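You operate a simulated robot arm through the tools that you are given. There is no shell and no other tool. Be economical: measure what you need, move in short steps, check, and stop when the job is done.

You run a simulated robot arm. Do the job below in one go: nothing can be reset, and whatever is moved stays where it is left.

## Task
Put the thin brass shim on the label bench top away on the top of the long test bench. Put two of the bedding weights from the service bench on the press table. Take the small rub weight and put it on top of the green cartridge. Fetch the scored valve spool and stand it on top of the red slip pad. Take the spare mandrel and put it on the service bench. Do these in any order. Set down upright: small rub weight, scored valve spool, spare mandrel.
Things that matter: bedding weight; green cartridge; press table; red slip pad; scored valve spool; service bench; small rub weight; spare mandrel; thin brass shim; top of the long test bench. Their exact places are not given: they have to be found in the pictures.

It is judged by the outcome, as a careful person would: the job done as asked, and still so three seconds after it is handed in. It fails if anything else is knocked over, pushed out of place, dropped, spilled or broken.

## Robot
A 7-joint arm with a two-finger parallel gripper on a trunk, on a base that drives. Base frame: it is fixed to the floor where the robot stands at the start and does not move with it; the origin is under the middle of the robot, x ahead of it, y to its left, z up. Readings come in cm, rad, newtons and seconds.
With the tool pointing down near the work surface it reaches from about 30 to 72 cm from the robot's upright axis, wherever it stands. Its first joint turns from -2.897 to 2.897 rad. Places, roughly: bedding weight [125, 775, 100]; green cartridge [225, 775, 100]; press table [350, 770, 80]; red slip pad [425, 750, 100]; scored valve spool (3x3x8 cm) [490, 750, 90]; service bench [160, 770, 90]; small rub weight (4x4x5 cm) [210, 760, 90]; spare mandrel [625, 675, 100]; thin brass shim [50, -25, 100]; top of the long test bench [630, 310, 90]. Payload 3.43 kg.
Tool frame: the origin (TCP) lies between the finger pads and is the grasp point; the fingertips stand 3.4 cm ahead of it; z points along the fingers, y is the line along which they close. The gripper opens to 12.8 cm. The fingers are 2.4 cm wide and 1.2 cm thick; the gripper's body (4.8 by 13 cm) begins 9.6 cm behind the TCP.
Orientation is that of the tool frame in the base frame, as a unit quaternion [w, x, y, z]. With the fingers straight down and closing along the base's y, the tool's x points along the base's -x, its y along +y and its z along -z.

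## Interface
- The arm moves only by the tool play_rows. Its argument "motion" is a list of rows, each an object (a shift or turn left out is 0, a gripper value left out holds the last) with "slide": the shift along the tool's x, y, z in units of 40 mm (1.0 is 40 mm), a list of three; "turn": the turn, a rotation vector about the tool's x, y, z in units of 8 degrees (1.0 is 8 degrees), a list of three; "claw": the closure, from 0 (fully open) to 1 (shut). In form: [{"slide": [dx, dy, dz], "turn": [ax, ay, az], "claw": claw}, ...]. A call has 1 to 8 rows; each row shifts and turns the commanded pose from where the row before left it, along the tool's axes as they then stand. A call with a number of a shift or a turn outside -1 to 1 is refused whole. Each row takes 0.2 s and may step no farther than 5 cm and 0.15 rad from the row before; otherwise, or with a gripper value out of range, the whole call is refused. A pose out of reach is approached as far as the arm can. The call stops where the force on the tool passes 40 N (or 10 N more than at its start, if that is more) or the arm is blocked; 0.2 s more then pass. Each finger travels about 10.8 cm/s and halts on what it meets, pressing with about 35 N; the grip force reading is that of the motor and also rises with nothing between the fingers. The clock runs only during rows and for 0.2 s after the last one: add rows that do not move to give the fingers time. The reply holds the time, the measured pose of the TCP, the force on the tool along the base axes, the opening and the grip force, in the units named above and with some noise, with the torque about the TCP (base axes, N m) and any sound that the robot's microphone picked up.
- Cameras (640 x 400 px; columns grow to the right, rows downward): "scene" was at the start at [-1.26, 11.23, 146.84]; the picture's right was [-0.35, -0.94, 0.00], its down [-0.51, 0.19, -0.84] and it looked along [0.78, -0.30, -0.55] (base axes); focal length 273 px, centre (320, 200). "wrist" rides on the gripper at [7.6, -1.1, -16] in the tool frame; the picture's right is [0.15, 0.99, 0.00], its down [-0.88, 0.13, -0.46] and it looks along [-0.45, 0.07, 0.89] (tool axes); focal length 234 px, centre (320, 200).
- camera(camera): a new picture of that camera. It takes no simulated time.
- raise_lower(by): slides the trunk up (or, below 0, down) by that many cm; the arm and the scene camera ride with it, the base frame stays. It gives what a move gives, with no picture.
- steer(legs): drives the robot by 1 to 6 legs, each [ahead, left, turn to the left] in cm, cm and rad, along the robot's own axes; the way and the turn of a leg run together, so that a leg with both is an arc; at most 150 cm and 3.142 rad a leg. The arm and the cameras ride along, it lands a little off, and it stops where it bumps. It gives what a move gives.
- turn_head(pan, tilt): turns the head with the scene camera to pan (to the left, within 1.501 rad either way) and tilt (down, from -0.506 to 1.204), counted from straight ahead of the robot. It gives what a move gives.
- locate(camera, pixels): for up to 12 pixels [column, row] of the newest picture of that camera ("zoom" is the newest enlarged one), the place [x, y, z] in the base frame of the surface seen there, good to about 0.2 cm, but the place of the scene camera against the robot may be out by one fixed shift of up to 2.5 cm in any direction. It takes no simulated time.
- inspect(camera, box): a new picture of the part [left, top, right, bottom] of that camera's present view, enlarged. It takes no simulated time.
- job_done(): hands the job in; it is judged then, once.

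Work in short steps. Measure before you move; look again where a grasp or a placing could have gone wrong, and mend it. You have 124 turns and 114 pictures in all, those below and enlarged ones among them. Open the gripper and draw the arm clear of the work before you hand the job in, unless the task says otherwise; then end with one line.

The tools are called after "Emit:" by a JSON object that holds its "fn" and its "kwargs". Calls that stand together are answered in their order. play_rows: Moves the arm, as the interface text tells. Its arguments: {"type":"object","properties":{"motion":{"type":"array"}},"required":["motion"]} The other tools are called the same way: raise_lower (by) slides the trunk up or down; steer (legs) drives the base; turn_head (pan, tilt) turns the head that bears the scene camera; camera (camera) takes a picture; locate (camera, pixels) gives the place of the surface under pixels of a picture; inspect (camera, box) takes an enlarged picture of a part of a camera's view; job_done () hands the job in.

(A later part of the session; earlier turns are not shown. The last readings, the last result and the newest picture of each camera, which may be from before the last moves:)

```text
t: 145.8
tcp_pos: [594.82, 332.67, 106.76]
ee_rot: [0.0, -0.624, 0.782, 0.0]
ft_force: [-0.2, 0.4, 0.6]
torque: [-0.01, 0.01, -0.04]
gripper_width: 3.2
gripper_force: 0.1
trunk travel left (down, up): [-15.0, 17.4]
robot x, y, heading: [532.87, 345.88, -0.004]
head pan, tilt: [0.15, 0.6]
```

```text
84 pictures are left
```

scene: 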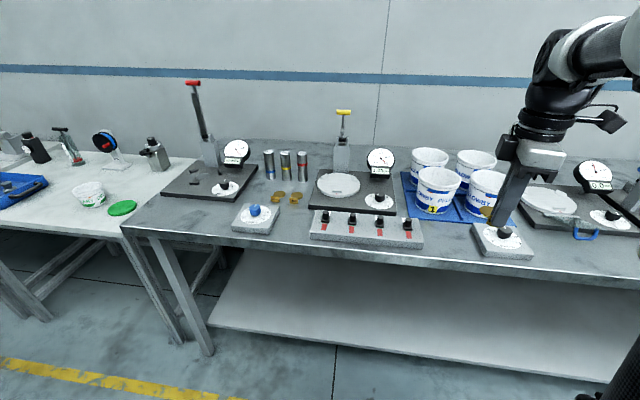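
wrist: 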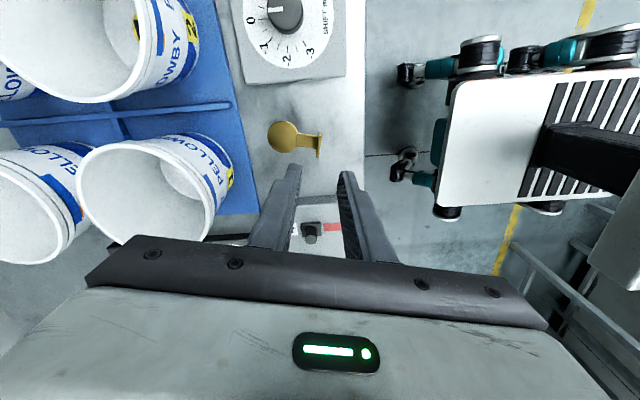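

Shim lies flat on the bench. Retract, raise, turn the tool back, then head north up the aisle toward the mandrel.

Emit:
{"fn": "play_rows", "kwargs": {"motion": [{"slide": [0, 0, -1]}, {"slide": [0, 0, -1]}, {"slide": [0.148, 0.813, 0]}, {"slide": [0.148, 0.813, 0]}, {"slide": [0.148, 0.813, 0]}, {"slide": [0.148, 0.813, 0]}, {"slide": [0.148, 0.813, 0]}, {"turn": [0, 0, 1]}]}}

Emit:
{"fn": "play_rows", "kwargs": {"motion": [{"turn": [0, 0, 1]}, {"turn": [0, 0, 1]}, {"turn": [0, 0, 1]}, {"turn": [0, 0, 1]}, {"turn": [0, 0, 1]}, {"turn": [0, 0, 1]}, {"turn": [0, 0, 1]}, {"turn": [0, 0, 1]}]}}

Emit:
{"fn": "steer", "kwargs": {"legs": [[0, 0, 1.575], [130, 0, 0], [130, 0, 0], [0, 0, -0.785]]}}

Emit:
{"fn": "turn_head", "kwargs": {"pan": 0.0, "tilt": 0.45}}

Emit:
{"fn": "camera", "kwargs": {"camera": "scene"}}

```text
t: 147.6
tcp_pos: [578.29, 333.57, 114.73]
ee_rot: [0.001, -0.568, 0.823, 0.0]
ft_force: [-0.2, -0.2, -0.7]
torque: [0.01, -0.02, -0.01]
gripper_width: 3.18
gripper_force: 0.1
trunk travel left (down, up): [-15.0, 17.4]
robot x, y, heading: [532.65, 346.01, -0.005]
head pan, tilt: [0.15, 0.6]
```

```text
t: 149.4
tcp_pos: [578.43, 333.56, 114.65]
ee_rot: [0.0, -0.043, 0.999, 0.0]
ft_force: [-0.6, 0.5, 0.6]
torque: [-0.02, 0.02, -0.01]
gripper_width: 3.2
gripper_force: 0.0
trunk travel left (down, up): [-15.0, 17.4]
robot x, y, heading: [532.67, 346.33, -0.005]
head pan, tilt: [0.15, 0.6]
```

```text
t: 168.1
tcp_pos: [569.8, 630.46, 114.6]
ee_rot: [0.0, -0.434, 0.901, 0.001]
ft_force: [0.5, 0.1, 0.3]
torque: [-0.03, -0.01, 0.03]
gripper_width: 3.2
gripper_force: 0.0
trunk travel left (down, up): [-15.0, 17.4]
robot x, y, heading: [529.2, 606.09, 0.803]
head pan, tilt: [0.15, 0.6]
```

```text
t: 168.8
tcp_pos: [569.67, 630.38, 114.69]
ee_rot: [0.0, -0.434, 0.901, 0.0]
ft_force: [0.8, -0.5, 0.0]
torque: [0.01, 0.01, 0.0]
gripper_width: 3.21
gripper_force: 0.1
trunk travel left (down, up): [-15.0, 17.4]
robot x, y, heading: [529.15, 606.13, 0.801]
head pan, tilt: [0.0, 0.45]
```

```text
83 pictures are left
```

scene: 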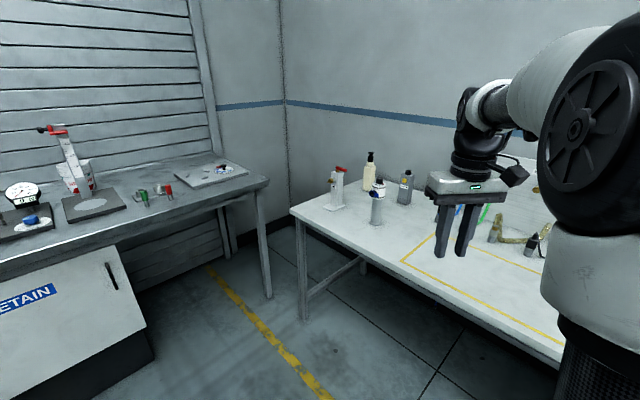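

Zoom in on the two bench tops.

Emit:
{"fn": "inspect", "kwargs": {"camera": "scene", "box": [300, 130, 560, 290]}}

Emit:
{"fn": "inspect", "kwargs": {"camera": "scene", "box": [0, 110, 260, 270]}}

Emit:
{"fn": "locate", "kwargs": {"camera": "scene", "pixels": [[338, 188], [377, 212], [370, 175], [406, 190], [500, 235], [532, 245], [143, 198], [168, 192], [80, 180], [30, 225], [210, 172], [90, 207]]}}

```text
2.46 times, centred on (430, 210) of scene
```

zoom: 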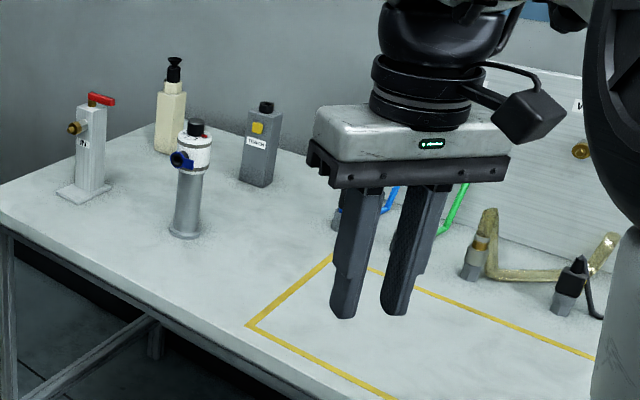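

```text
2.46 times, centred on (130, 190) of scene
```

zoom: 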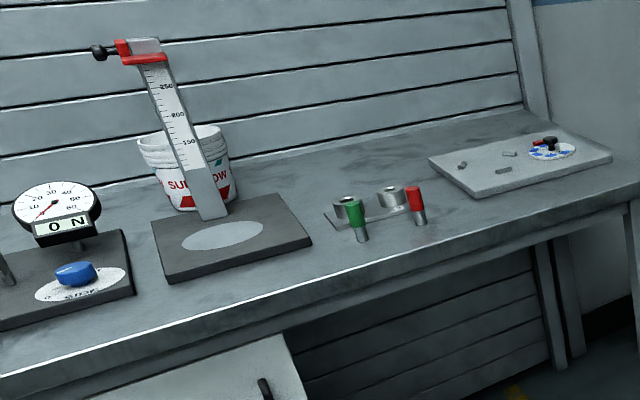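

```text
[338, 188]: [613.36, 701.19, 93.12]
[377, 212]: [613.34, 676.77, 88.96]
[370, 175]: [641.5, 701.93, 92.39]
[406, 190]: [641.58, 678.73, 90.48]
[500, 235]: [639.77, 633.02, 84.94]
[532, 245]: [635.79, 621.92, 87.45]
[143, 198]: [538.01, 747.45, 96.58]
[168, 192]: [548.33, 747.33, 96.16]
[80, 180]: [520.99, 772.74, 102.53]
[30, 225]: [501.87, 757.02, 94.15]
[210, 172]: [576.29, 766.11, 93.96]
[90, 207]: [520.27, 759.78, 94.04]
```

The cylinder at (613,677) is a candidate, but part of the bench is hidden by the arm. I'll turn right to see the rest, and also view the retain bench further left.

Emit:
{"fn": "steer", "kwargs": {"legs": [[0, 0, -0.9]]}}

Emit:
{"fn": "turn_head", "kwargs": {"pan": 0.35, "tilt": 0.6}}

Emit:
{"fn": "camera", "kwargs": {"camera": "scene"}}

Emit:
{"fn": "turn_head", "kwargs": {"pan": 1.45, "tilt": 0.35}}

Emit:
{"fn": "camera", "kwargs": {"camera": "scene"}}

```text
t: 171.6
tcp_pos: [572.98, 588.88, 114.62]
ee_rot: [0.0, 0.008, 1.0, 0.0]
ft_force: [0.2, -0.5, 0.5]
torque: [-0.01, -0.02, 0.02]
gripper_width: 3.2
gripper_force: 0.0
trunk travel left (down, up): [-15.0, 17.4]
robot x, y, heading: [529.1, 606.28, -0.115]
head pan, tilt: [0.0, 0.45]
```

```text
t: 172.5
tcp_pos: [573.0, 588.94, 114.59]
ee_rot: [0.0, 0.007, 1.0, 0.0]
ft_force: [0.1, -0.3, -0.4]
torque: [-0.05, 0.04, 0.0]
gripper_width: 3.18
gripper_force: 0.1
trunk travel left (down, up): [-15.0, 17.4]
robot x, y, heading: [528.96, 606.03, -0.112]
head pan, tilt: [0.351, 0.6]
```

```text
80 pictures are left
```

scene: 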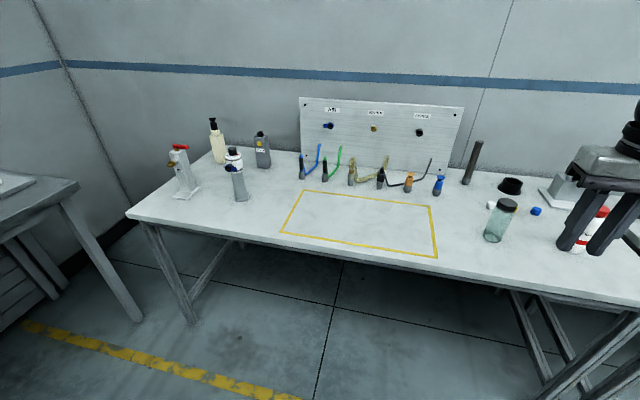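

```text
t: 173.8
tcp_pos: [573.13, 588.98, 114.71]
ee_rot: [0.0, 0.008, 1.0, 0.0]
ft_force: [-0.9, -0.1, -0.2]
torque: [-0.01, -0.02, 0.01]
gripper_width: 3.2
gripper_force: 0.0
trunk travel left (down, up): [-15.0, 17.4]
robot x, y, heading: [529.09, 606.25, -0.114]
head pan, tilt: [1.45, 0.351]
```

```text
79 pictures are left
```

scene: 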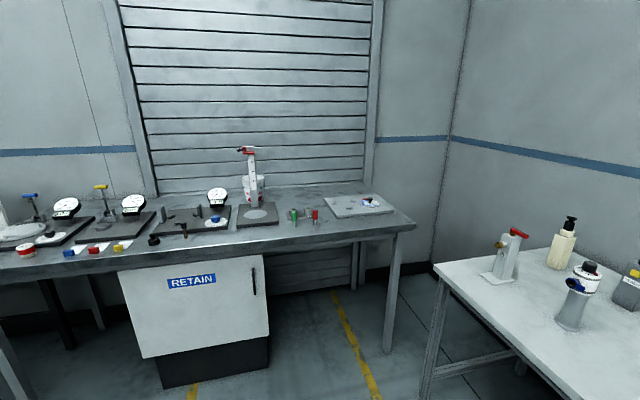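

I'll zoom in on the RETAIN bench to find the spool, then the tall dark rod on the white bench.

Emit:
{"fn": "inspect", "kwargs": {"camera": "scene", "box": [0, 160, 240, 270]}}

Emit:
{"fn": "inspect", "kwargs": {"camera": "scene", "box": [470, 190, 640, 340]}}

Emit:
{"fn": "locate", "kwargs": {"camera": "scene", "pixels": [[168, 215], [182, 228], [153, 240], [118, 246], [94, 249], [69, 253], [26, 250], [185, 205], [570, 305], [590, 275]]}}

Emit:
{"fn": "turn_head", "kwargs": {"pan": 0.15, "tilt": 0.6}}

Emit:
{"fn": "inspect", "kwargs": {"camera": "scene", "box": [330, 80, 640, 270]}}

```text
2.67 times, centred on (120, 215) of scene
```

zoom: 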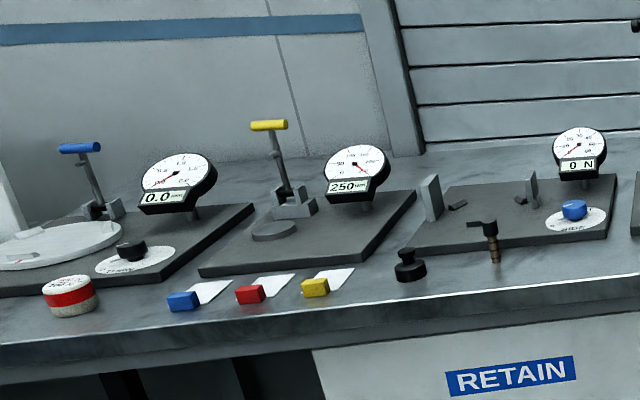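

```text
2.67 times, centred on (555, 265) of scene
```

zoom: 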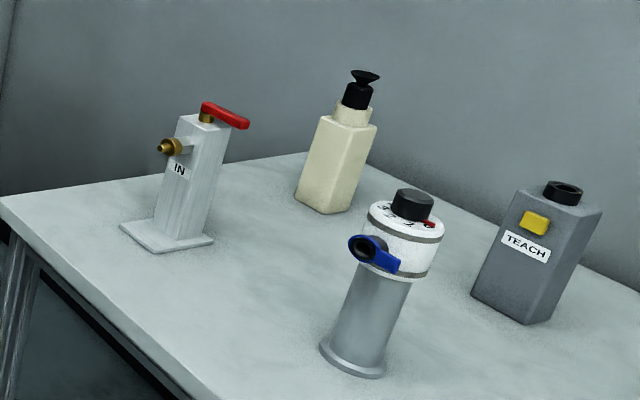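

```text
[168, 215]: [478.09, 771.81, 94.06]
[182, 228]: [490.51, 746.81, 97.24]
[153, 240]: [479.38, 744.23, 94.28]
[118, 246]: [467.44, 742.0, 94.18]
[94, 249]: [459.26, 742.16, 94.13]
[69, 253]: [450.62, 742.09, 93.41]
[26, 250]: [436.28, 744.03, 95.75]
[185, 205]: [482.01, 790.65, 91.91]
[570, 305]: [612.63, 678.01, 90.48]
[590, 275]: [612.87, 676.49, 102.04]
```

```text
t: 175.3
tcp_pos: [573.02, 588.84, 114.8]
ee_rot: [0.001, 0.008, 1.0, 0.0]
ft_force: [-0.2, -0.2, -0.5]
torque: [0.03, -0.03, -0.03]
gripper_width: 3.23
gripper_force: 0.0
trunk travel left (down, up): [-15.0, 17.4]
robot x, y, heading: [529.29, 606.15, -0.113]
head pan, tilt: [0.15, 0.6]
```

```text
2.06 times, centred on (485, 175) of scene
```

zoom: 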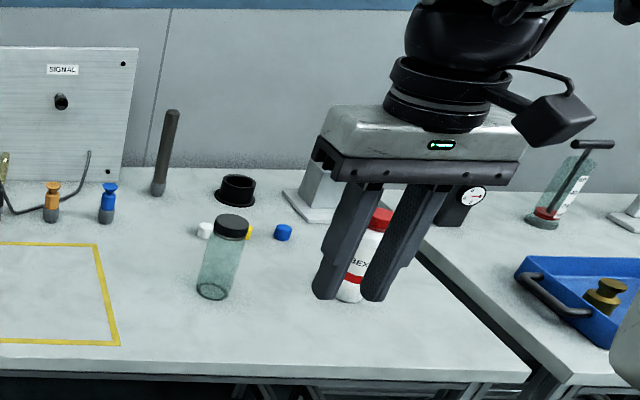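

The spool is the dark T-topped piece at about (490.5,747). For the mandrel, the silver cylinder at (613,677) matches the given place. I'll drive nearer to it and measure with the wrist camera.

Emit:
{"fn": "steer", "kwargs": {"legs": [[0, 0, 0.113], [0, 82, 0], [14, 0, 0]]}}

Emit:
{"fn": "camera", "kwargs": {"camera": "wrist"}}

Emit:
{"fn": "camera", "kwargs": {"camera": "scene"}}

```text
t: 185.0
tcp_pos: [588.42, 676.15, 114.66]
ee_rot: [0.001, -0.05, 0.999, 0.001]
ft_force: [-0.3, -1.3, 0.7]
torque: [0.02, -0.03, 0.01]
gripper_width: 3.17
gripper_force: 0.1
trunk travel left (down, up): [-15.0, 17.4]
robot x, y, heading: [542.89, 688.41, 0.002]
head pan, tilt: [0.15, 0.6]
```

```text
75 pictures are left
```

wrist: 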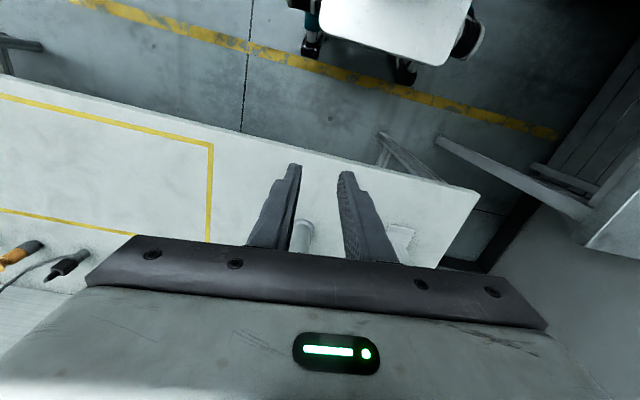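

```text
74 pictures are left
```

scene: 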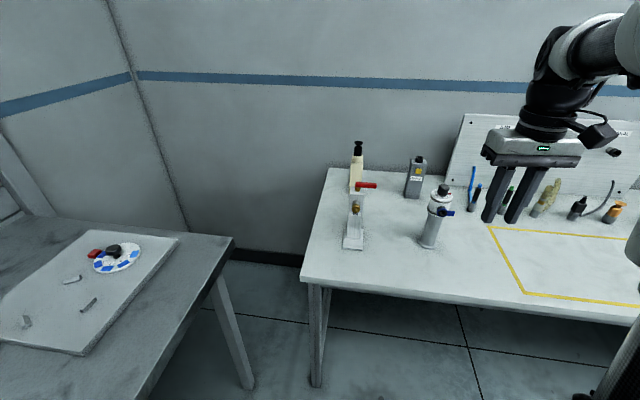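

I'll calibrate the scene camera offset from the fingertips and measure the mandrel in an enlarged view.

Emit:
{"fn": "inspect", "kwargs": {"camera": "scene", "box": [320, 110, 560, 260]}}

Emit:
{"fn": "locate", "kwargs": {"camera": "zoom", "pixels": [[446, 285], [509, 290], [287, 365], [290, 340], [300, 315], [318, 240], [336, 245], [318, 200], [318, 222], [350, 272], [328, 205], [345, 210]]}}

```text
2.67 times, centred on (440, 185) of scene
```

zoom: 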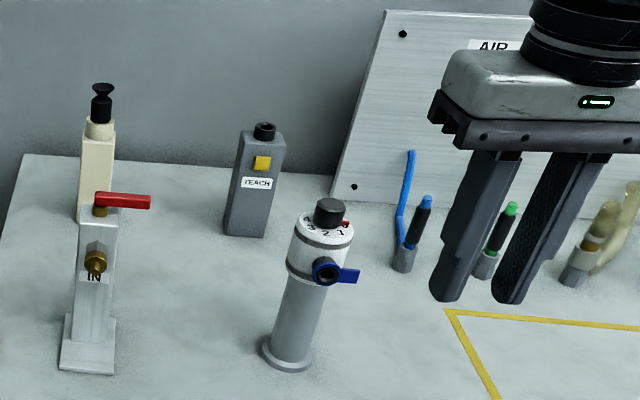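

```text
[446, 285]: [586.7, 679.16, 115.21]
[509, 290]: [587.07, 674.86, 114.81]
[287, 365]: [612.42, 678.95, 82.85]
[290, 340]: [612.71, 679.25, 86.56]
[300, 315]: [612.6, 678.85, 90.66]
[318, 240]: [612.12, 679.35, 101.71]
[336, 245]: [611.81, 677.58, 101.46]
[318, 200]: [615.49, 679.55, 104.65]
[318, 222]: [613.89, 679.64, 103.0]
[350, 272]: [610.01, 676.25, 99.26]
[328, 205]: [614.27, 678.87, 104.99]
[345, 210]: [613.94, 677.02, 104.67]
```

The head axis is near (615,677). That's at my reach limit, so I'll check the bench front edge to see how much closer I can drive.

Emit:
{"fn": "locate", "kwargs": {"camera": "scene", "pixels": [[440, 289], [305, 278], [320, 380], [232, 240], [180, 330], [250, 385]]}}

```text
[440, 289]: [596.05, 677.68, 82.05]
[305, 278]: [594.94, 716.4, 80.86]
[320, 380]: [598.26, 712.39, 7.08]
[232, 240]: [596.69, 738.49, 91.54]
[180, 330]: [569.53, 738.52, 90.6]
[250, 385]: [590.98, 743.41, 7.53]
```

Bench edge is at x≈596, so I can go 12 cm nearer. Then open and hover over the mandrel.

Emit:
{"fn": "steer", "kwargs": {"legs": [[12, 0, 0]]}}

Emit:
{"fn": "play_rows", "kwargs": {"motion": [{"slide": [-0.9, 0, 0], "claw": 0.0}, {"slide": [-0.9, 0, 0]}, {"slide": [-0.9, 0, 0]}, {"slide": [-0.9, 0, 0]}, {"slide": [-0.5, 0, 0]}]}}

Emit:
{"fn": "camera", "kwargs": {"camera": "wrist"}}

```text
t: 186.2
tcp_pos: [600.34, 676.15, 114.75]
ee_rot: [0.0, -0.049, 0.999, 0.0]
ft_force: [-0.5, 0.2, -0.6]
torque: [0.01, -0.01, 0.01]
gripper_width: 3.19
gripper_force: 0.0
trunk travel left (down, up): [-15.0, 17.4]
robot x, y, heading: [554.85, 688.4, 0.004]
head pan, tilt: [0.15, 0.6]
```

```text
t: 187.4
tcp_pos: [616.6, 677.91, 114.59]
ee_rot: [0.0, -0.05, 0.999, 0.0]
ft_force: [0.3, -0.5, -0.5]
torque: [0.0, 0.0, -0.02]
gripper_width: 12.82
gripper_force: 0.1
trunk travel left (down, up): [-15.0, 17.4]
robot x, y, heading: [554.84, 688.54, 0.001]
head pan, tilt: [0.15, 0.6]
```

```text
72 pictures are left
```

wrist: 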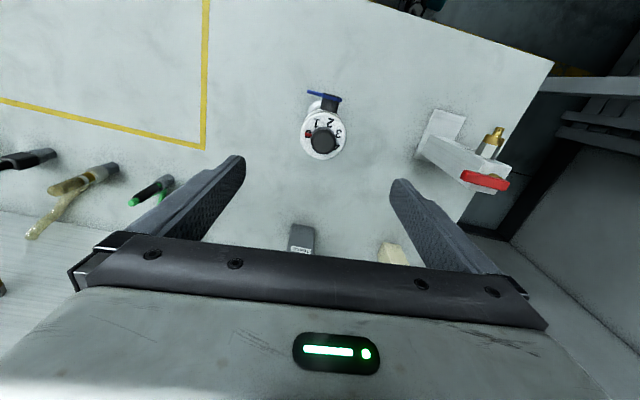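

Emit:
{"fn": "inspect", "kwargs": {"camera": "wrist", "box": [280, 80, 376, 170]}}

Emit:
{"fn": "locate", "kwargs": {"camera": "wrist", "pixels": [[322, 138], [304, 142], [344, 135], [324, 158], [330, 100], [310, 93], [310, 105], [322, 115]]}}

```text
4.44 times, centred on (328, 125) of wrist
```

zoom: 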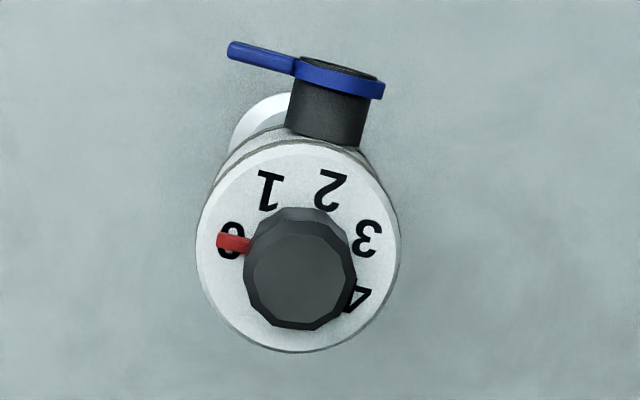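

```text
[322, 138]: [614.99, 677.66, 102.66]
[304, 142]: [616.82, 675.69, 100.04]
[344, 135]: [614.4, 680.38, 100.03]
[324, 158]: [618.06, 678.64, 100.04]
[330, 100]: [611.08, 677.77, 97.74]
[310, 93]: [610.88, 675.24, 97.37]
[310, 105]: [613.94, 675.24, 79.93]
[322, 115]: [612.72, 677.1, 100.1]
```

The head disc is centred at (615.4,678.0), top z 100, about 5 cm across. Shift back 1.2 cm, descend to TCP z≈97, and grip.

Emit:
{"fn": "play_rows", "kwargs": {"motion": [{"slide": [0.3, 0, 0]}, {"slide": [0, 0, 1]}, {"slide": [0, 0, 1]}, {"slide": [0, 0, 1]}, {"slide": [0, 0, 1]}, {"slide": [0, 0, 0.4]}]}}

Emit:
{"fn": "play_rows", "kwargs": {"motion": [{"claw": 1}, {}, {}, {}]}}

Emit:
{"fn": "camera", "kwargs": {"camera": "wrist"}}

```text
t: 188.8
tcp_pos: [615.44, 677.65, 97.05]
ee_rot: [0.0, -0.05, 0.999, -0.001]
ft_force: [0.0, 0.6, 1.0]
torque: [0.04, 0.02, 0.03]
gripper_width: 12.81
gripper_force: 0.1
trunk travel left (down, up): [-15.0, 17.4]
robot x, y, heading: [554.7, 688.42, 0.002]
head pan, tilt: [0.15, 0.6]
```

```text
t: 189.8
tcp_pos: [615.33, 677.6, 97.05]
ee_rot: [0.0, -0.05, 0.999, 0.0]
ft_force: [0.1, 1.0, 0.2]
torque: [0.29, 0.01, 0.04]
gripper_width: 5.93
gripper_force: 34.8
trunk travel left (down, up): [-15.0, 17.4]
robot x, y, heading: [554.45, 688.17, -0.0]
head pan, tilt: [0.15, 0.6]
```

```text
70 pictures are left
```

wrist: 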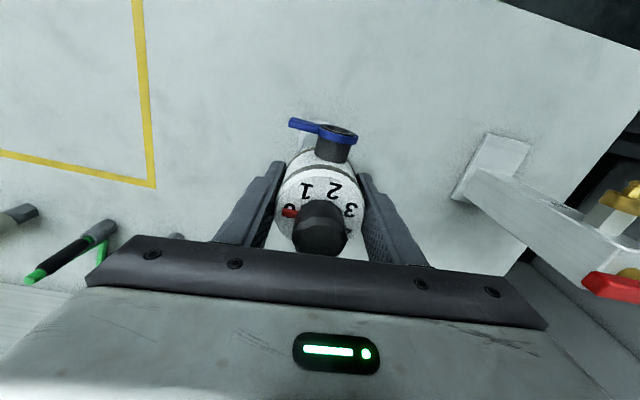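

Gripped at 5.93 cm (base 17.1 cm below TCP). Lift straight up.

Emit:
{"fn": "play_rows", "kwargs": {"motion": [{"slide": [0, 0, -0.4]}, {"slide": [0, 0, -0.9]}, {"slide": [0, 0, -0.9]}, {"slide": [0, 0, -0.9]}, {"slide": [0, 0, -0.9]}, {"slide": [0, 0, -0.9]}]}}

Emit:
{"fn": "raise_lower", "kwargs": {"by": 8}}

Emit:
{"fn": "camera", "kwargs": {"camera": "scene"}}

```text
t: 191.2
tcp_pos: [615.5, 677.6, 116.79]
ee_rot: [-0.001, -0.049, 0.999, 0.0]
ft_force: [-0.4, 1.0, -4.4]
torque: [0.0, 0.01, 0.02]
gripper_width: 5.91
gripper_force: 35.0
trunk travel left (down, up): [-15.0, 17.4]
robot x, y, heading: [554.74, 688.48, 0.007]
head pan, tilt: [0.15, 0.6]
```

```text
t: 192.4
tcp_pos: [615.54, 677.78, 124.63]
ee_rot: [0.0, -0.05, 0.999, 0.0]
ft_force: [0.4, -1.3, -4.3]
torque: [-0.03, -0.05, 0.01]
gripper_width: 5.91
gripper_force: 35.0
trunk travel left (down, up): [-23.0, 9.4]
robot x, y, heading: [554.86, 688.28, -0.0]
head pan, tilt: [0.15, 0.6]
```

```text
69 pictures are left
```

scene: 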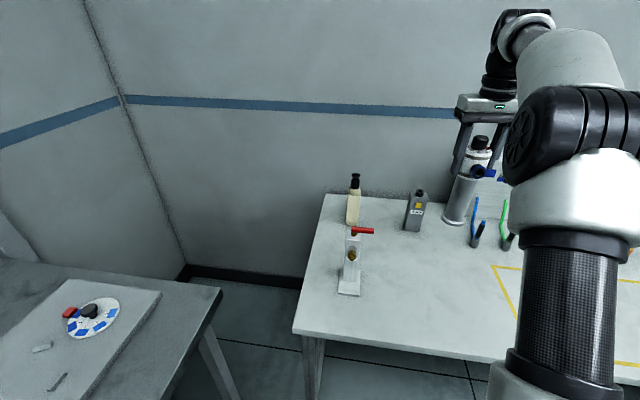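

Held. Retract the arm, back off, and turn west to see the north corridor.

Emit:
{"fn": "play_rows", "kwargs": {"motion": [{"slide": [0.8, 0, 0]}, {"slide": [0.8, 0, 0]}, {"slide": [0.8, 0, 0]}, {"slide": [0.8, 0, 0]}, {"slide": [0.6, 0, 0]}]}}

Emit:
{"fn": "steer", "kwargs": {"legs": [[-20, 0, 0], [0, -20, 0], [0, 0, 1.571]]}}

Emit:
{"fn": "turn_head", "kwargs": {"pan": 1.2, "tilt": 0.35}}

Emit:
{"fn": "camera", "kwargs": {"camera": "scene"}}

Emit:
{"fn": "locate", "kwargs": {"camera": "scene", "pixels": [[100, 350], [200, 350], [320, 350], [420, 350], [200, 280], [320, 280], [420, 280], [320, 230], [250, 230], [380, 230], [320, 200], [500, 330]]}}

```text
t: 193.6
tcp_pos: [600.19, 675.97, 124.59]
ee_rot: [-0.001, -0.049, 0.999, 0.0]
ft_force: [-0.3, 0.4, -4.2]
torque: [0.0, 0.03, 0.0]
gripper_width: 5.91
gripper_force: 34.7
trunk travel left (down, up): [-23.0, 9.4]
robot x, y, heading: [554.89, 688.26, 0.001]
head pan, tilt: [0.15, 0.6]
```

```text
t: 201.2
tcp_pos: [547.53, 713.75, 124.56]
ee_rot: [0.0, 0.737, -0.676, 0.0]
ft_force: [-0.4, 0.4, -4.4]
torque: [-0.02, 0.01, 0.01]
gripper_width: 5.93
gripper_force: 35.2
trunk travel left (down, up): [-23.0, 9.4]
robot x, y, heading: [534.62, 668.46, 1.56]
head pan, tilt: [0.15, 0.6]
```

```text
t: 202.5
tcp_pos: [547.66, 713.79, 124.66]
ee_rot: [0.0, 0.737, -0.676, 0.001]
ft_force: [-0.3, -0.5, -4.7]
torque: [0.0, -0.02, -0.01]
gripper_width: 5.95
gripper_force: 34.7
trunk travel left (down, up): [-23.0, 9.4]
robot x, y, heading: [534.51, 668.27, 1.564]
head pan, tilt: [1.201, 0.351]
```

```text
68 pictures are left
```

scene: 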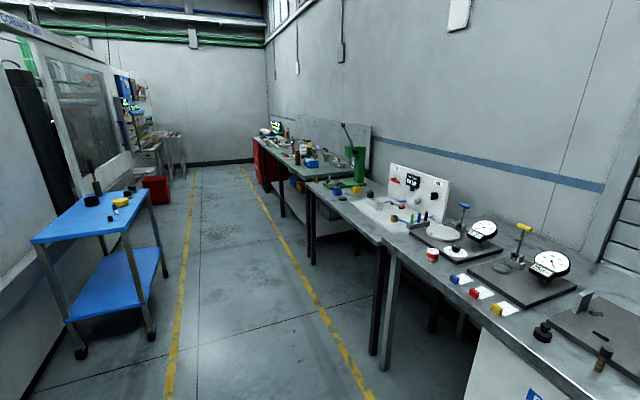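

```text
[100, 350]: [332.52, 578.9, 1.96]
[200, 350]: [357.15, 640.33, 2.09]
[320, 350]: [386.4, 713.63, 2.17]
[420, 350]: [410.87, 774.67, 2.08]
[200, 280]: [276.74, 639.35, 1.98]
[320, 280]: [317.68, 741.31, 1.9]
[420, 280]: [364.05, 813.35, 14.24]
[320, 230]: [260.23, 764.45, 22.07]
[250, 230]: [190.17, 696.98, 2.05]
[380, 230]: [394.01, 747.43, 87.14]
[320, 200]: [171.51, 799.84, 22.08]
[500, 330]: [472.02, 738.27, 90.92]
```

The corridor at y≈668 is clear. I'll strafe left, facing the north benches, to the service bench and look.

Emit:
{"fn": "steer", "kwargs": {"legs": [[0, 150, 0], [0, 150, 0], [0, 50, 0]]}}

Emit:
{"fn": "turn_head", "kwargs": {"pan": 0.3, "tilt": 0.5}}

Emit:
{"fn": "camera", "kwargs": {"camera": "scene"}}

```text
t: 236.0
tcp_pos: [198.97, 715.3, 124.65]
ee_rot: [0.0, 0.737, -0.675, 0.0]
ft_force: [-1.0, -0.2, -4.2]
torque: [0.02, 0.02, 0.0]
gripper_width: 5.92
gripper_force: 35.5
trunk travel left (down, up): [-23.0, 9.4]
robot x, y, heading: [186.33, 669.58, 1.563]
head pan, tilt: [1.201, 0.351]
```

```text
t: 237.2
tcp_pos: [198.98, 715.28, 124.6]
ee_rot: [0.0, 0.738, -0.675, 0.0]
ft_force: [0.2, -0.1, -5.2]
torque: [0.01, -0.01, -0.06]
gripper_width: 5.9
gripper_force: 34.5
trunk travel left (down, up): [-23.0, 9.4]
robot x, y, heading: [186.39, 669.82, 1.561]
head pan, tilt: [0.3, 0.499]
```

```text
67 pictures are left
```

scene: 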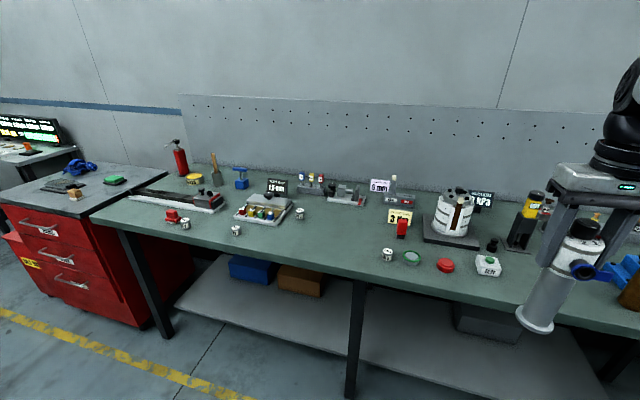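

Zoom in on the service bench.

Emit:
{"fn": "inspect", "kwargs": {"camera": "scene", "box": [130, 140, 330, 260]}}

Emit:
{"fn": "inspect", "kwargs": {"camera": "scene", "box": [340, 165, 540, 290]}}

Emit:
{"fn": "locate", "kwargs": {"camera": "scene", "pixels": [[185, 224], [236, 230], [300, 213], [387, 255], [412, 258], [445, 266], [402, 230], [488, 265], [130, 225], [280, 245], [330, 240], [450, 295]]}}

```text
3.20 times, centred on (230, 200) of scene
```

zoom: 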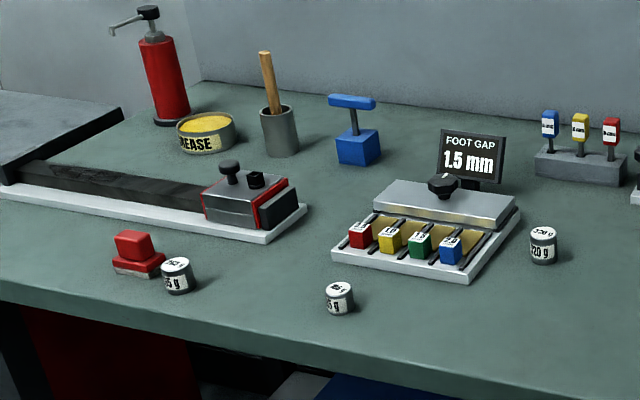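

```text
3.20 times, centred on (440, 228) of scene
```

zoom: 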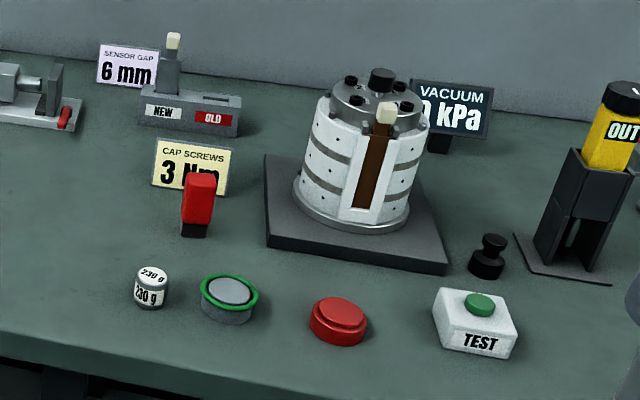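

```text
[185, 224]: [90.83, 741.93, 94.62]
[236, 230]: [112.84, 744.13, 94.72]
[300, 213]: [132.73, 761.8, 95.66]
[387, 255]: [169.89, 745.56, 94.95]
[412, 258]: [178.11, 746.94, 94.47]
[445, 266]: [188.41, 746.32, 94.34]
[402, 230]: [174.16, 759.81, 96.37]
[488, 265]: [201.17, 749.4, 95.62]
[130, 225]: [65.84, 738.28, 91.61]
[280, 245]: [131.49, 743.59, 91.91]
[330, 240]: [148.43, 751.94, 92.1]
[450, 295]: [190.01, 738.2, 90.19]
```

Four labelled gram weights: (91,742), (113,744), (133,762), (170,746). The black knobbed piece at scene (491,243) is the small rub weight. There's free bench around (150,750) for the mandrel, so I'll strafe and advance there.

Emit:
{"fn": "steer", "kwargs": {"legs": [[0, 48, 0], [24, 0, 0]]}}

Emit:
{"fn": "camera", "kwargs": {"camera": "wrist"}}

Emit:
{"fn": "camera", "kwargs": {"camera": "scene"}}

```text
t: 243.7
tcp_pos: [151.76, 739.75, 124.62]
ee_rot: [0.001, 0.736, -0.677, 0.001]
ft_force: [0.5, 0.1, -4.8]
torque: [-0.01, -0.02, -0.01]
gripper_width: 5.92
gripper_force: 35.1
trunk travel left (down, up): [-23.0, 9.4]
robot x, y, heading: [138.72, 694.36, 1.559]
head pan, tilt: [0.3, 0.499]
```

```text
64 pictures are left
```

wrist: 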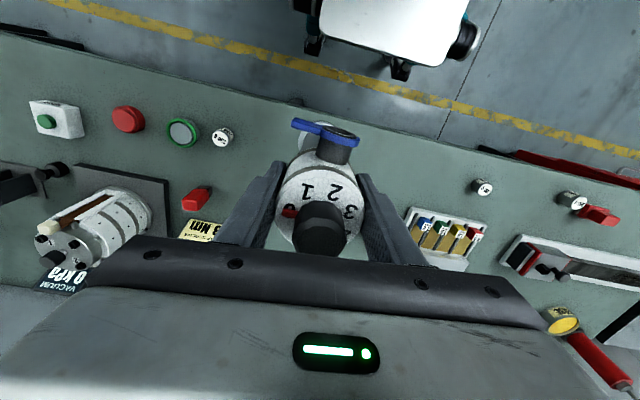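

```text
63 pictures are left
```

scene: 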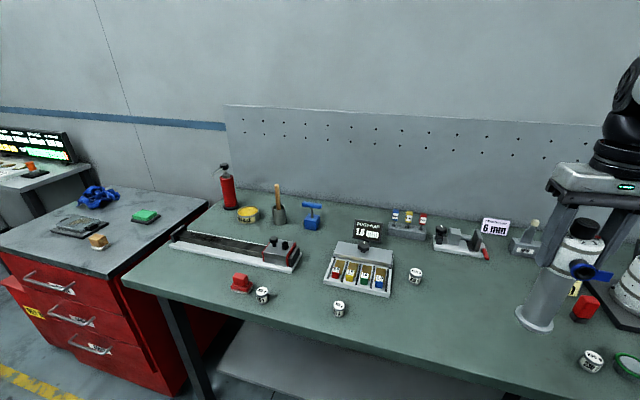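

I'll check the bench height and clearances around the landing place.

Emit:
{"fn": "locate", "kwargs": {"camera": "wrist", "pixels": [[250, 160], [400, 180], [320, 100], [223, 137], [205, 198], [414, 207], [484, 187], [440, 150], [573, 199], [182, 130], [127, 118]]}}

Emit:
{"fn": "locate", "kwargs": {"camera": "scene", "pixels": [[592, 362], [415, 278], [338, 310], [262, 295], [480, 300], [490, 255], [580, 318]]}}

```text
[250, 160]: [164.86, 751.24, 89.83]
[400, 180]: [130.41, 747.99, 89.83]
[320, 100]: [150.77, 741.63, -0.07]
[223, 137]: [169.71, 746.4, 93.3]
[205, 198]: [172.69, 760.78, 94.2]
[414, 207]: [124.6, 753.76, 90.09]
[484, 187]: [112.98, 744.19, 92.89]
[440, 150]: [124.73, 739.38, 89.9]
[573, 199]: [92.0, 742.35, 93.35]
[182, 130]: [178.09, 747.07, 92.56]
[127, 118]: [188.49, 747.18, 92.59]
```

```text
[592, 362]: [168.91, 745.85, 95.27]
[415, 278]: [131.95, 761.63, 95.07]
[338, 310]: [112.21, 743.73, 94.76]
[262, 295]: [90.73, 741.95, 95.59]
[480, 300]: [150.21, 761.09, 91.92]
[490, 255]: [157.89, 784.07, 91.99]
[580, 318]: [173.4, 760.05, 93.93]
```

Surface z=89.83, so TCP should end at ≈107.0. Extend to y≈753 and lower.

Emit:
{"fn": "play_rows", "kwargs": {"motion": [{"slide": [-0.85, 0, 0]}, {"slide": [-0.85, 0, 0]}, {"slide": [-0.85, 0, 0]}, {"slide": [-0.75, 0, 0]}, {"slide": [0, 0, 0.9]}, {"slide": [0, 0, 0.9]}, {"slide": [0, 0, 0.9]}]}}

Emit:
{"fn": "play_rows", "kwargs": {"motion": [{"slide": [0, 0, 0.8]}, {"slide": [0, 0, 0.5]}, {"slide": [0, 0, 0.2]}, {"slide": [0, 0, 0.16]}, {}]}}

```text
t: 245.3
tcp_pos: [150.64, 752.79, 113.74]
ee_rot: [0.001, 0.736, -0.677, 0.001]
ft_force: [0.0, -0.1, -3.9]
torque: [0.0, -0.06, 0.03]
gripper_width: 5.93
gripper_force: 35.0
trunk travel left (down, up): [-23.0, 9.4]
robot x, y, heading: [138.9, 694.34, 1.562]
head pan, tilt: [0.3, 0.499]
```

```text
t: 246.5
tcp_pos: [150.64, 752.69, 107.04]
ee_rot: [0.001, 0.736, -0.677, 0.0]
ft_force: [0.3, -0.1, -4.0]
torque: [0.02, -0.03, 0.03]
gripper_width: 5.93
gripper_force: 35.0
trunk travel left (down, up): [-23.0, 9.4]
robot x, y, heading: [138.7, 694.77, 1.563]
head pan, tilt: [0.3, 0.499]
```

Still no contact load; lower in 1–2 mm steps until it touches.

Emit:
{"fn": "play_rows", "kwargs": {"motion": [{"slide": [0, 0, 0.03]}, {}]}}

```text
t: 247.1
tcp_pos: [150.72, 752.82, 107.05]
ee_rot: [0.001, 0.736, -0.677, 0.0]
ft_force: [0.1, -0.9, -4.4]
torque: [-0.01, -0.01, 0.01]
gripper_width: 5.92
gripper_force: 35.0
trunk travel left (down, up): [-23.0, 9.4]
robot x, y, heading: [138.63, 694.05, 1.557]
head pan, tilt: [0.3, 0.499]
```

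Emit:
{"fn": "play_rows", "kwargs": {"motion": [{"slide": [0, 0, 0.05]}, {}]}}

Emit:
{"fn": "camera", "kwargs": {"camera": "wrist"}}

```text
t: 247.7
tcp_pos: [150.62, 752.66, 107.05]
ee_rot: [-0.001, 0.736, -0.677, -0.001]
ft_force: [-1.8, -2.0, 12.5]
torque: [-0.8, 0.21, -0.03]
gripper_width: 5.91
gripper_force: 35.1
trunk travel left (down, up): [-23.0, 9.4]
robot x, y, heading: [138.73, 694.26, 1.556]
head pan, tilt: [0.3, 0.499]
```

```text
62 pictures are left
```

wrist: 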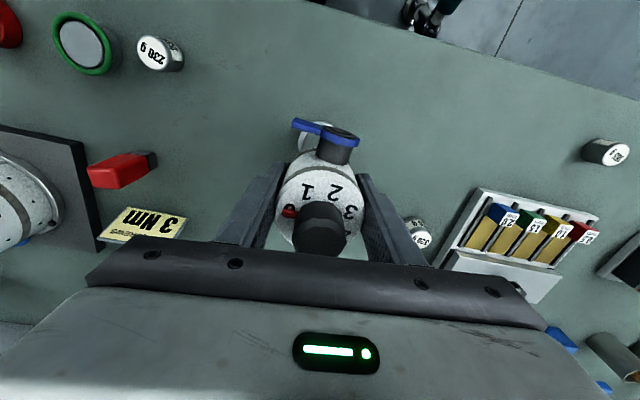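

Contact. Open to ~8 cm and lift off.

Emit:
{"fn": "play_rows", "kwargs": {"motion": [{"slide": [0, 0, -0.03]}, {"claw": 0.37}, {}, {"slide": [0, 0, -0.5]}, {"slide": [0, 0, -0.9]}, {"slide": [0, 0, -0.9]}, {"slide": [0, 0, -0.9]}, {"slide": [0, 0, -0.9]}]}}

Emit:
{"fn": "camera", "kwargs": {"camera": "wrist"}}

```text
t: 249.5
tcp_pos: [150.76, 752.83, 123.34]
ee_rot: [0.002, 0.737, -0.676, 0.001]
ft_force: [0.3, 0.6, 0.4]
torque: [0.03, 0.01, -0.01]
gripper_width: 8.07
gripper_force: 0.0
trunk travel left (down, up): [-23.0, 9.4]
robot x, y, heading: [139.0, 694.37, 1.565]
head pan, tilt: [0.3, 0.499]
```

```text
61 pictures are left
```

wrist: 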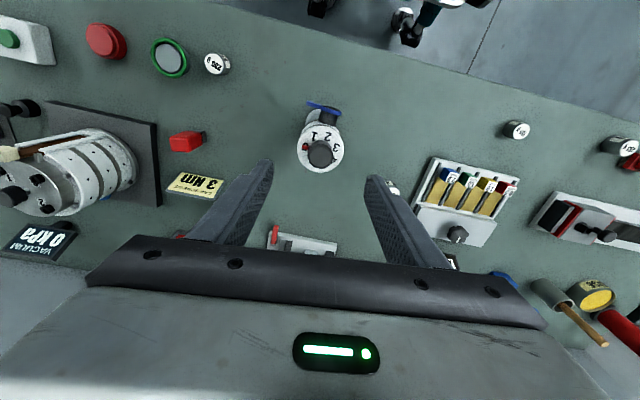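

Mandrel stands upright. Retract, then strafe right to look for the green cartridge and rub weight.

Emit:
{"fn": "play_rows", "kwargs": {"motion": [{"slide": [0.85, 0, 0]}, {"slide": [0.85, 0, 0]}, {"slide": [0.85, 0, 0]}, {"slide": [0.75, 0, 0]}]}}

Emit:
{"fn": "inspect", "kwargs": {"camera": "scene", "box": [220, 240, 440, 330]}}

Emit:
{"fn": "steer", "kwargs": {"legs": [[-20, 0, 0], [0, -85, 0]]}}

Emit:
{"fn": "turn_head", "kwargs": {"pan": 0.1, "tilt": 0.5}}

Emit:
{"fn": "camera", "kwargs": {"camera": "scene"}}

```text
t: 250.5
tcp_pos: [151.71, 739.59, 123.26]
ee_rot: [0.0, 0.737, -0.676, 0.0]
ft_force: [0.2, 0.3, 0.0]
torque: [0.0, -0.03, 0.01]
gripper_width: 8.07
gripper_force: 0.1
trunk travel left (down, up): [-23.0, 9.4]
robot x, y, heading: [139.18, 694.55, 1.556]
head pan, tilt: [0.3, 0.499]
```

```text
2.91 times, centred on (330, 285) of scene
```

zoom: 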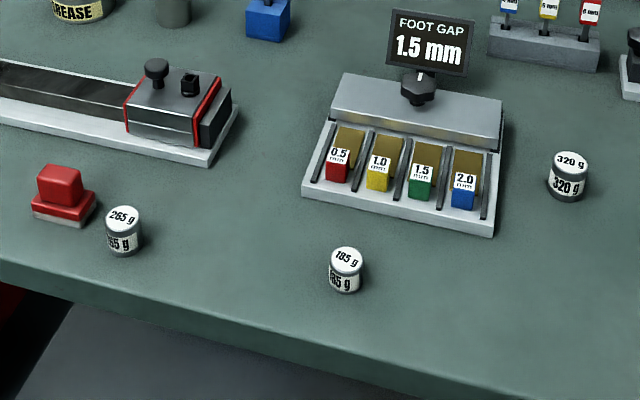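

```text
t: 260.2
tcp_pos: [236.14, 718.65, 123.51]
ee_rot: [0.001, 0.737, -0.676, 0.0]
ft_force: [0.6, 0.8, -0.6]
torque: [0.02, 0.0, -0.02]
gripper_width: 8.06
gripper_force: 0.1
trunk travel left (down, up): [-23.0, 9.4]
robot x, y, heading: [223.13, 673.13, 1.562]
head pan, tilt: [0.3, 0.499]
```

```text
t: 261.0
tcp_pos: [236.07, 718.66, 123.51]
ee_rot: [0.0, 0.737, -0.676, 0.0]
ft_force: [-0.1, 0.5, -0.9]
torque: [0.01, 0.01, 0.0]
gripper_width: 8.07
gripper_force: 0.1
trunk travel left (down, up): [-23.0, 9.4]
robot x, y, heading: [223.26, 673.15, 1.559]
head pan, tilt: [0.099, 0.499]
```

```text
59 pictures are left
```

scene: 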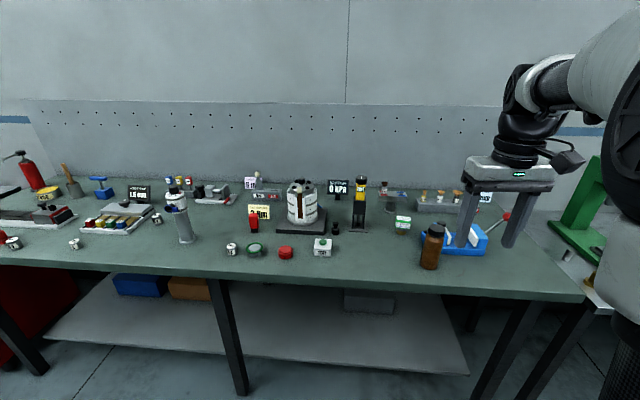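

Zoom on the right part of the service bench.

Emit:
{"fn": "inspect", "kwargs": {"camera": "scene", "box": [270, 165, 530, 285]}}

Emit:
{"fn": "locate", "kwargs": {"camera": "scene", "pixels": [[402, 218], [402, 230], [336, 229], [360, 200], [322, 245], [430, 245], [385, 188], [425, 195]]}}

```text
2.46 times, centred on (400, 225) of scene
```

zoom: 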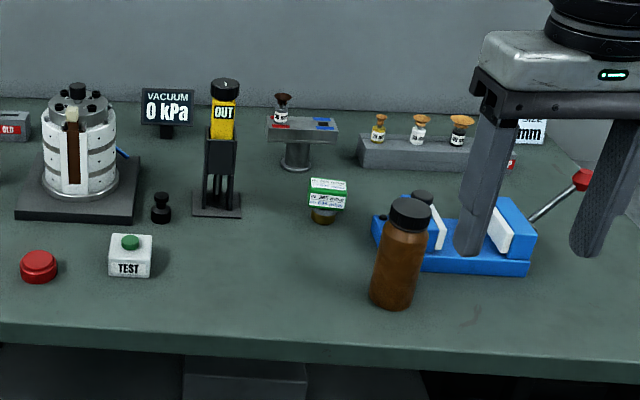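

```text
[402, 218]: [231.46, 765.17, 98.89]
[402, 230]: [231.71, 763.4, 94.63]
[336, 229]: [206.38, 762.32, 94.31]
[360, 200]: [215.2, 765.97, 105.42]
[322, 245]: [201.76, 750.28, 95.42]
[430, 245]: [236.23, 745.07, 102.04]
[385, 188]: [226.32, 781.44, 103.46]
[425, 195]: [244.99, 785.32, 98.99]
```

Green cartridge at ≈(232,766) and rub weight at ≈(207,763). Move closer to (216,698) and view with the wrist camera.

Emit:
{"fn": "steer", "kwargs": {"legs": [[0, 7, 0], [25, 0, 0]]}}

Emit:
{"fn": "play_rows", "kwargs": {"motion": [{"slide": [-0.8, 0.8, 0], "claw": 0.4}, {"slide": [-0.8, 0.8, 0]}, {"slide": [-0.8, 0.8, 0]}, {"slide": [-0.8, 0.8, 0]}, {"slide": [-0.8, 0.8, 0]}, {"slide": [-0.8, 0.8, 0]}]}}

Emit:
{"fn": "camera", "kwargs": {"camera": "wrist"}}

```text
t: 263.7
tcp_pos: [229.59, 743.38, 123.43]
ee_rot: [0.0, 0.736, -0.677, 0.001]
ft_force: [-0.7, -0.4, 0.1]
torque: [-0.03, 0.01, -0.01]
gripper_width: 8.07
gripper_force: 0.0
trunk travel left (down, up): [-23.0, 9.4]
robot x, y, heading: [216.06, 698.1, 1.559]
head pan, tilt: [0.099, 0.499]
```

```text
t: 265.1
tcp_pos: [208.86, 760.97, 123.44]
ee_rot: [0.0, 0.735, -0.678, 0.001]
ft_force: [0.2, 0.8, 0.2]
torque: [0.0, -0.02, 0.0]
gripper_width: 7.66
gripper_force: 0.1
trunk travel left (down, up): [-23.0, 9.4]
robot x, y, heading: [216.56, 698.13, 1.559]
head pan, tilt: [0.099, 0.499]
```

```text
57 pictures are left
```

wrist: 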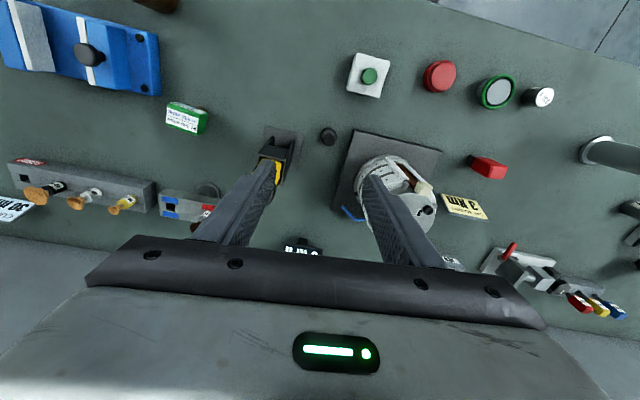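

Emit:
{"fn": "inspect", "kwargs": {"camera": "wrist", "box": [250, 90, 410, 190]}}

Emit:
{"fn": "locate", "kwargs": {"camera": "wrist", "pixels": [[329, 137], [325, 142], [332, 132], [167, 118], [208, 112], [186, 130], [188, 108], [350, 140], [300, 140], [275, 160], [380, 160]]}}

Emit:
{"fn": "inspect", "kwargs": {"camera": "wrist", "box": [130, 80, 250, 155]}}

```text
4.00 times, centred on (330, 140) of wrist
```

zoom: 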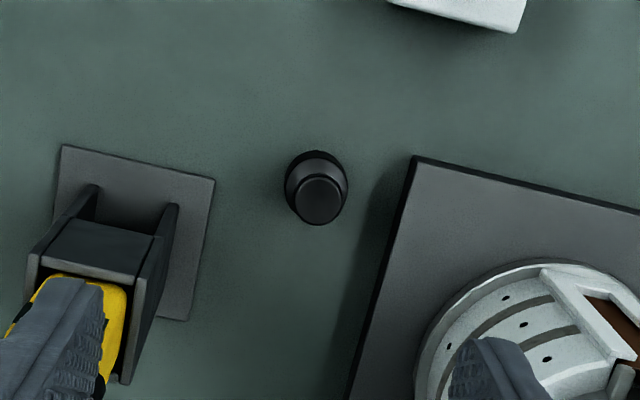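

```text
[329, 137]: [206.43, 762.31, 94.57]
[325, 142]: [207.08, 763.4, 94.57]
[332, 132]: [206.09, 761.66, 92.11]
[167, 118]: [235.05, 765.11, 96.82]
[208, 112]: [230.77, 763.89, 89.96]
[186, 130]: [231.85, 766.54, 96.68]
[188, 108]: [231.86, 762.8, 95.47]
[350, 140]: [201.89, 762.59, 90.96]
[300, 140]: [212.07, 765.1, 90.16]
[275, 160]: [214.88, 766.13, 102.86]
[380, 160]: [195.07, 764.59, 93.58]
```

```text
5.33 times, centred on (190, 118) of wrist
```

zoom: 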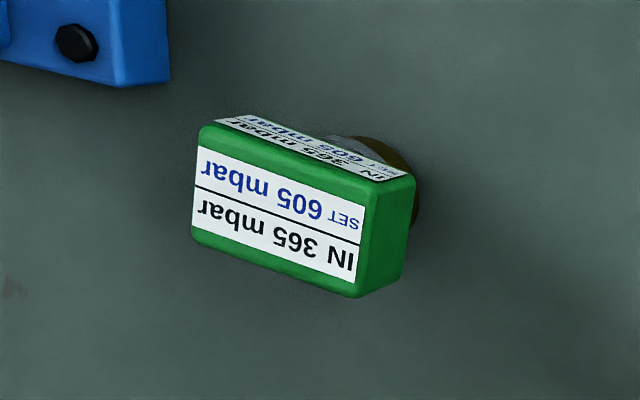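

Rub weight axis ≈(206.7,762.7), knob top z 94.6; the OUT holder and vacuum chamber flank it closely. I'll measure their bounds before choosing the gripper yaw.

Emit:
{"fn": "locate", "kwargs": {"camera": "wrist", "pixels": [[360, 170], [366, 200], [395, 190], [430, 210], [405, 210], [270, 175], [285, 150], [262, 152], [298, 135], [345, 217], [388, 160], [430, 165]]}}

Emit:
{"fn": "inspect", "kwargs": {"camera": "scene", "box": [200, 140, 440, 290]}}

```text
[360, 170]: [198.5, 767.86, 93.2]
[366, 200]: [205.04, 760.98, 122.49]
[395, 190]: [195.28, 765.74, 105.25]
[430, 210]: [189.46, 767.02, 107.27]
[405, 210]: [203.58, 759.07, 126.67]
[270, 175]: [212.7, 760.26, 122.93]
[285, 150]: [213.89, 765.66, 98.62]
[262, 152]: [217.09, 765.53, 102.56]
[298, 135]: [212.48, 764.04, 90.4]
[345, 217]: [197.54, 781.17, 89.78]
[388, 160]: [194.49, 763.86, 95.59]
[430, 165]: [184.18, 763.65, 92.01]
```

```text
2.67 times, centred on (320, 215) of scene
```

zoom: 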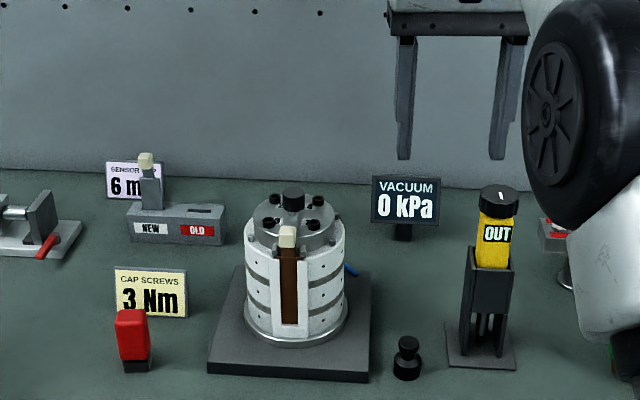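

I'll yaw 40° so the gripper body passes diagonally between them, centre over the weight, and go down partway to check.

Emit:
{"fn": "play_rows", "kwargs": {"motion": [{"turn": [0, 0, 1], "claw": 0.547}, {"turn": [0, 0, 1]}, {"turn": [0, 0, 1]}, {"turn": [0, 0, 1]}, {"turn": [0, 0, 1]}, {"slide": [-0.04, 0.69, 0]}, {"slide": [0, 0, 1]}, {"slide": [0, 0, 1]}]}}

Emit:
{"fn": "play_rows", "kwargs": {"motion": [{"slide": [0, 0, 1]}, {"slide": [0, 0, 1]}, {}]}}

Emit:
{"fn": "camera", "kwargs": {"camera": "wrist"}}

```text
t: 266.9
tcp_pos: [206.56, 762.67, 115.43]
ee_rot: [-0.001, -0.46, 0.888, 0.0]
ft_force: [-0.2, -0.9, 0.4]
torque: [0.03, 0.02, -0.03]
gripper_width: 5.81
gripper_force: 0.1
trunk travel left (down, up): [-23.0, 9.4]
robot x, y, heading: [216.88, 698.13, 1.559]
head pan, tilt: [0.099, 0.499]
```

```text
t: 267.7
tcp_pos: [206.66, 762.61, 107.32]
ee_rot: [0.0, -0.459, 0.888, -0.001]
ft_force: [0.3, 0.7, -1.0]
torque: [-0.02, -0.03, -0.06]
gripper_width: 5.81
gripper_force: 0.2
trunk travel left (down, up): [-23.0, 9.4]
robot x, y, heading: [216.4, 698.1, 1.555]
head pan, tilt: [0.099, 0.499]
```

```text
53 pictures are left
```

wrist: 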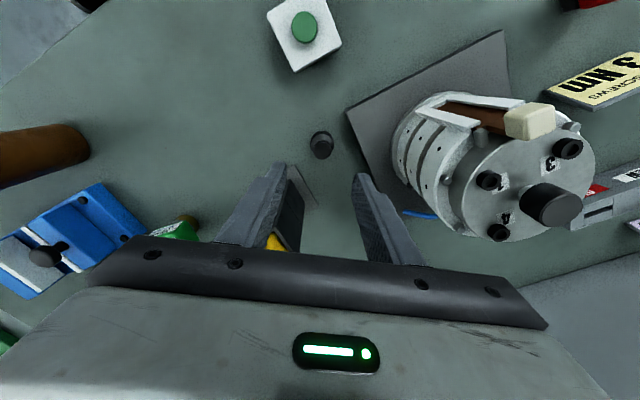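

Weight at (321,145) sits centred between the fingers; re-measure it.

Emit:
{"fn": "locate", "kwargs": {"camera": "wrist", "pixels": [[321, 148], [321, 156], [311, 145], [332, 145], [321, 133], [345, 120]]}}

```text
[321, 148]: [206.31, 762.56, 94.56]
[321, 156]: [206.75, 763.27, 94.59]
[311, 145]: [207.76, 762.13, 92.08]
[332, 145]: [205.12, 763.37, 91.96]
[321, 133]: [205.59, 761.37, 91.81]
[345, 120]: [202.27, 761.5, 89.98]
```

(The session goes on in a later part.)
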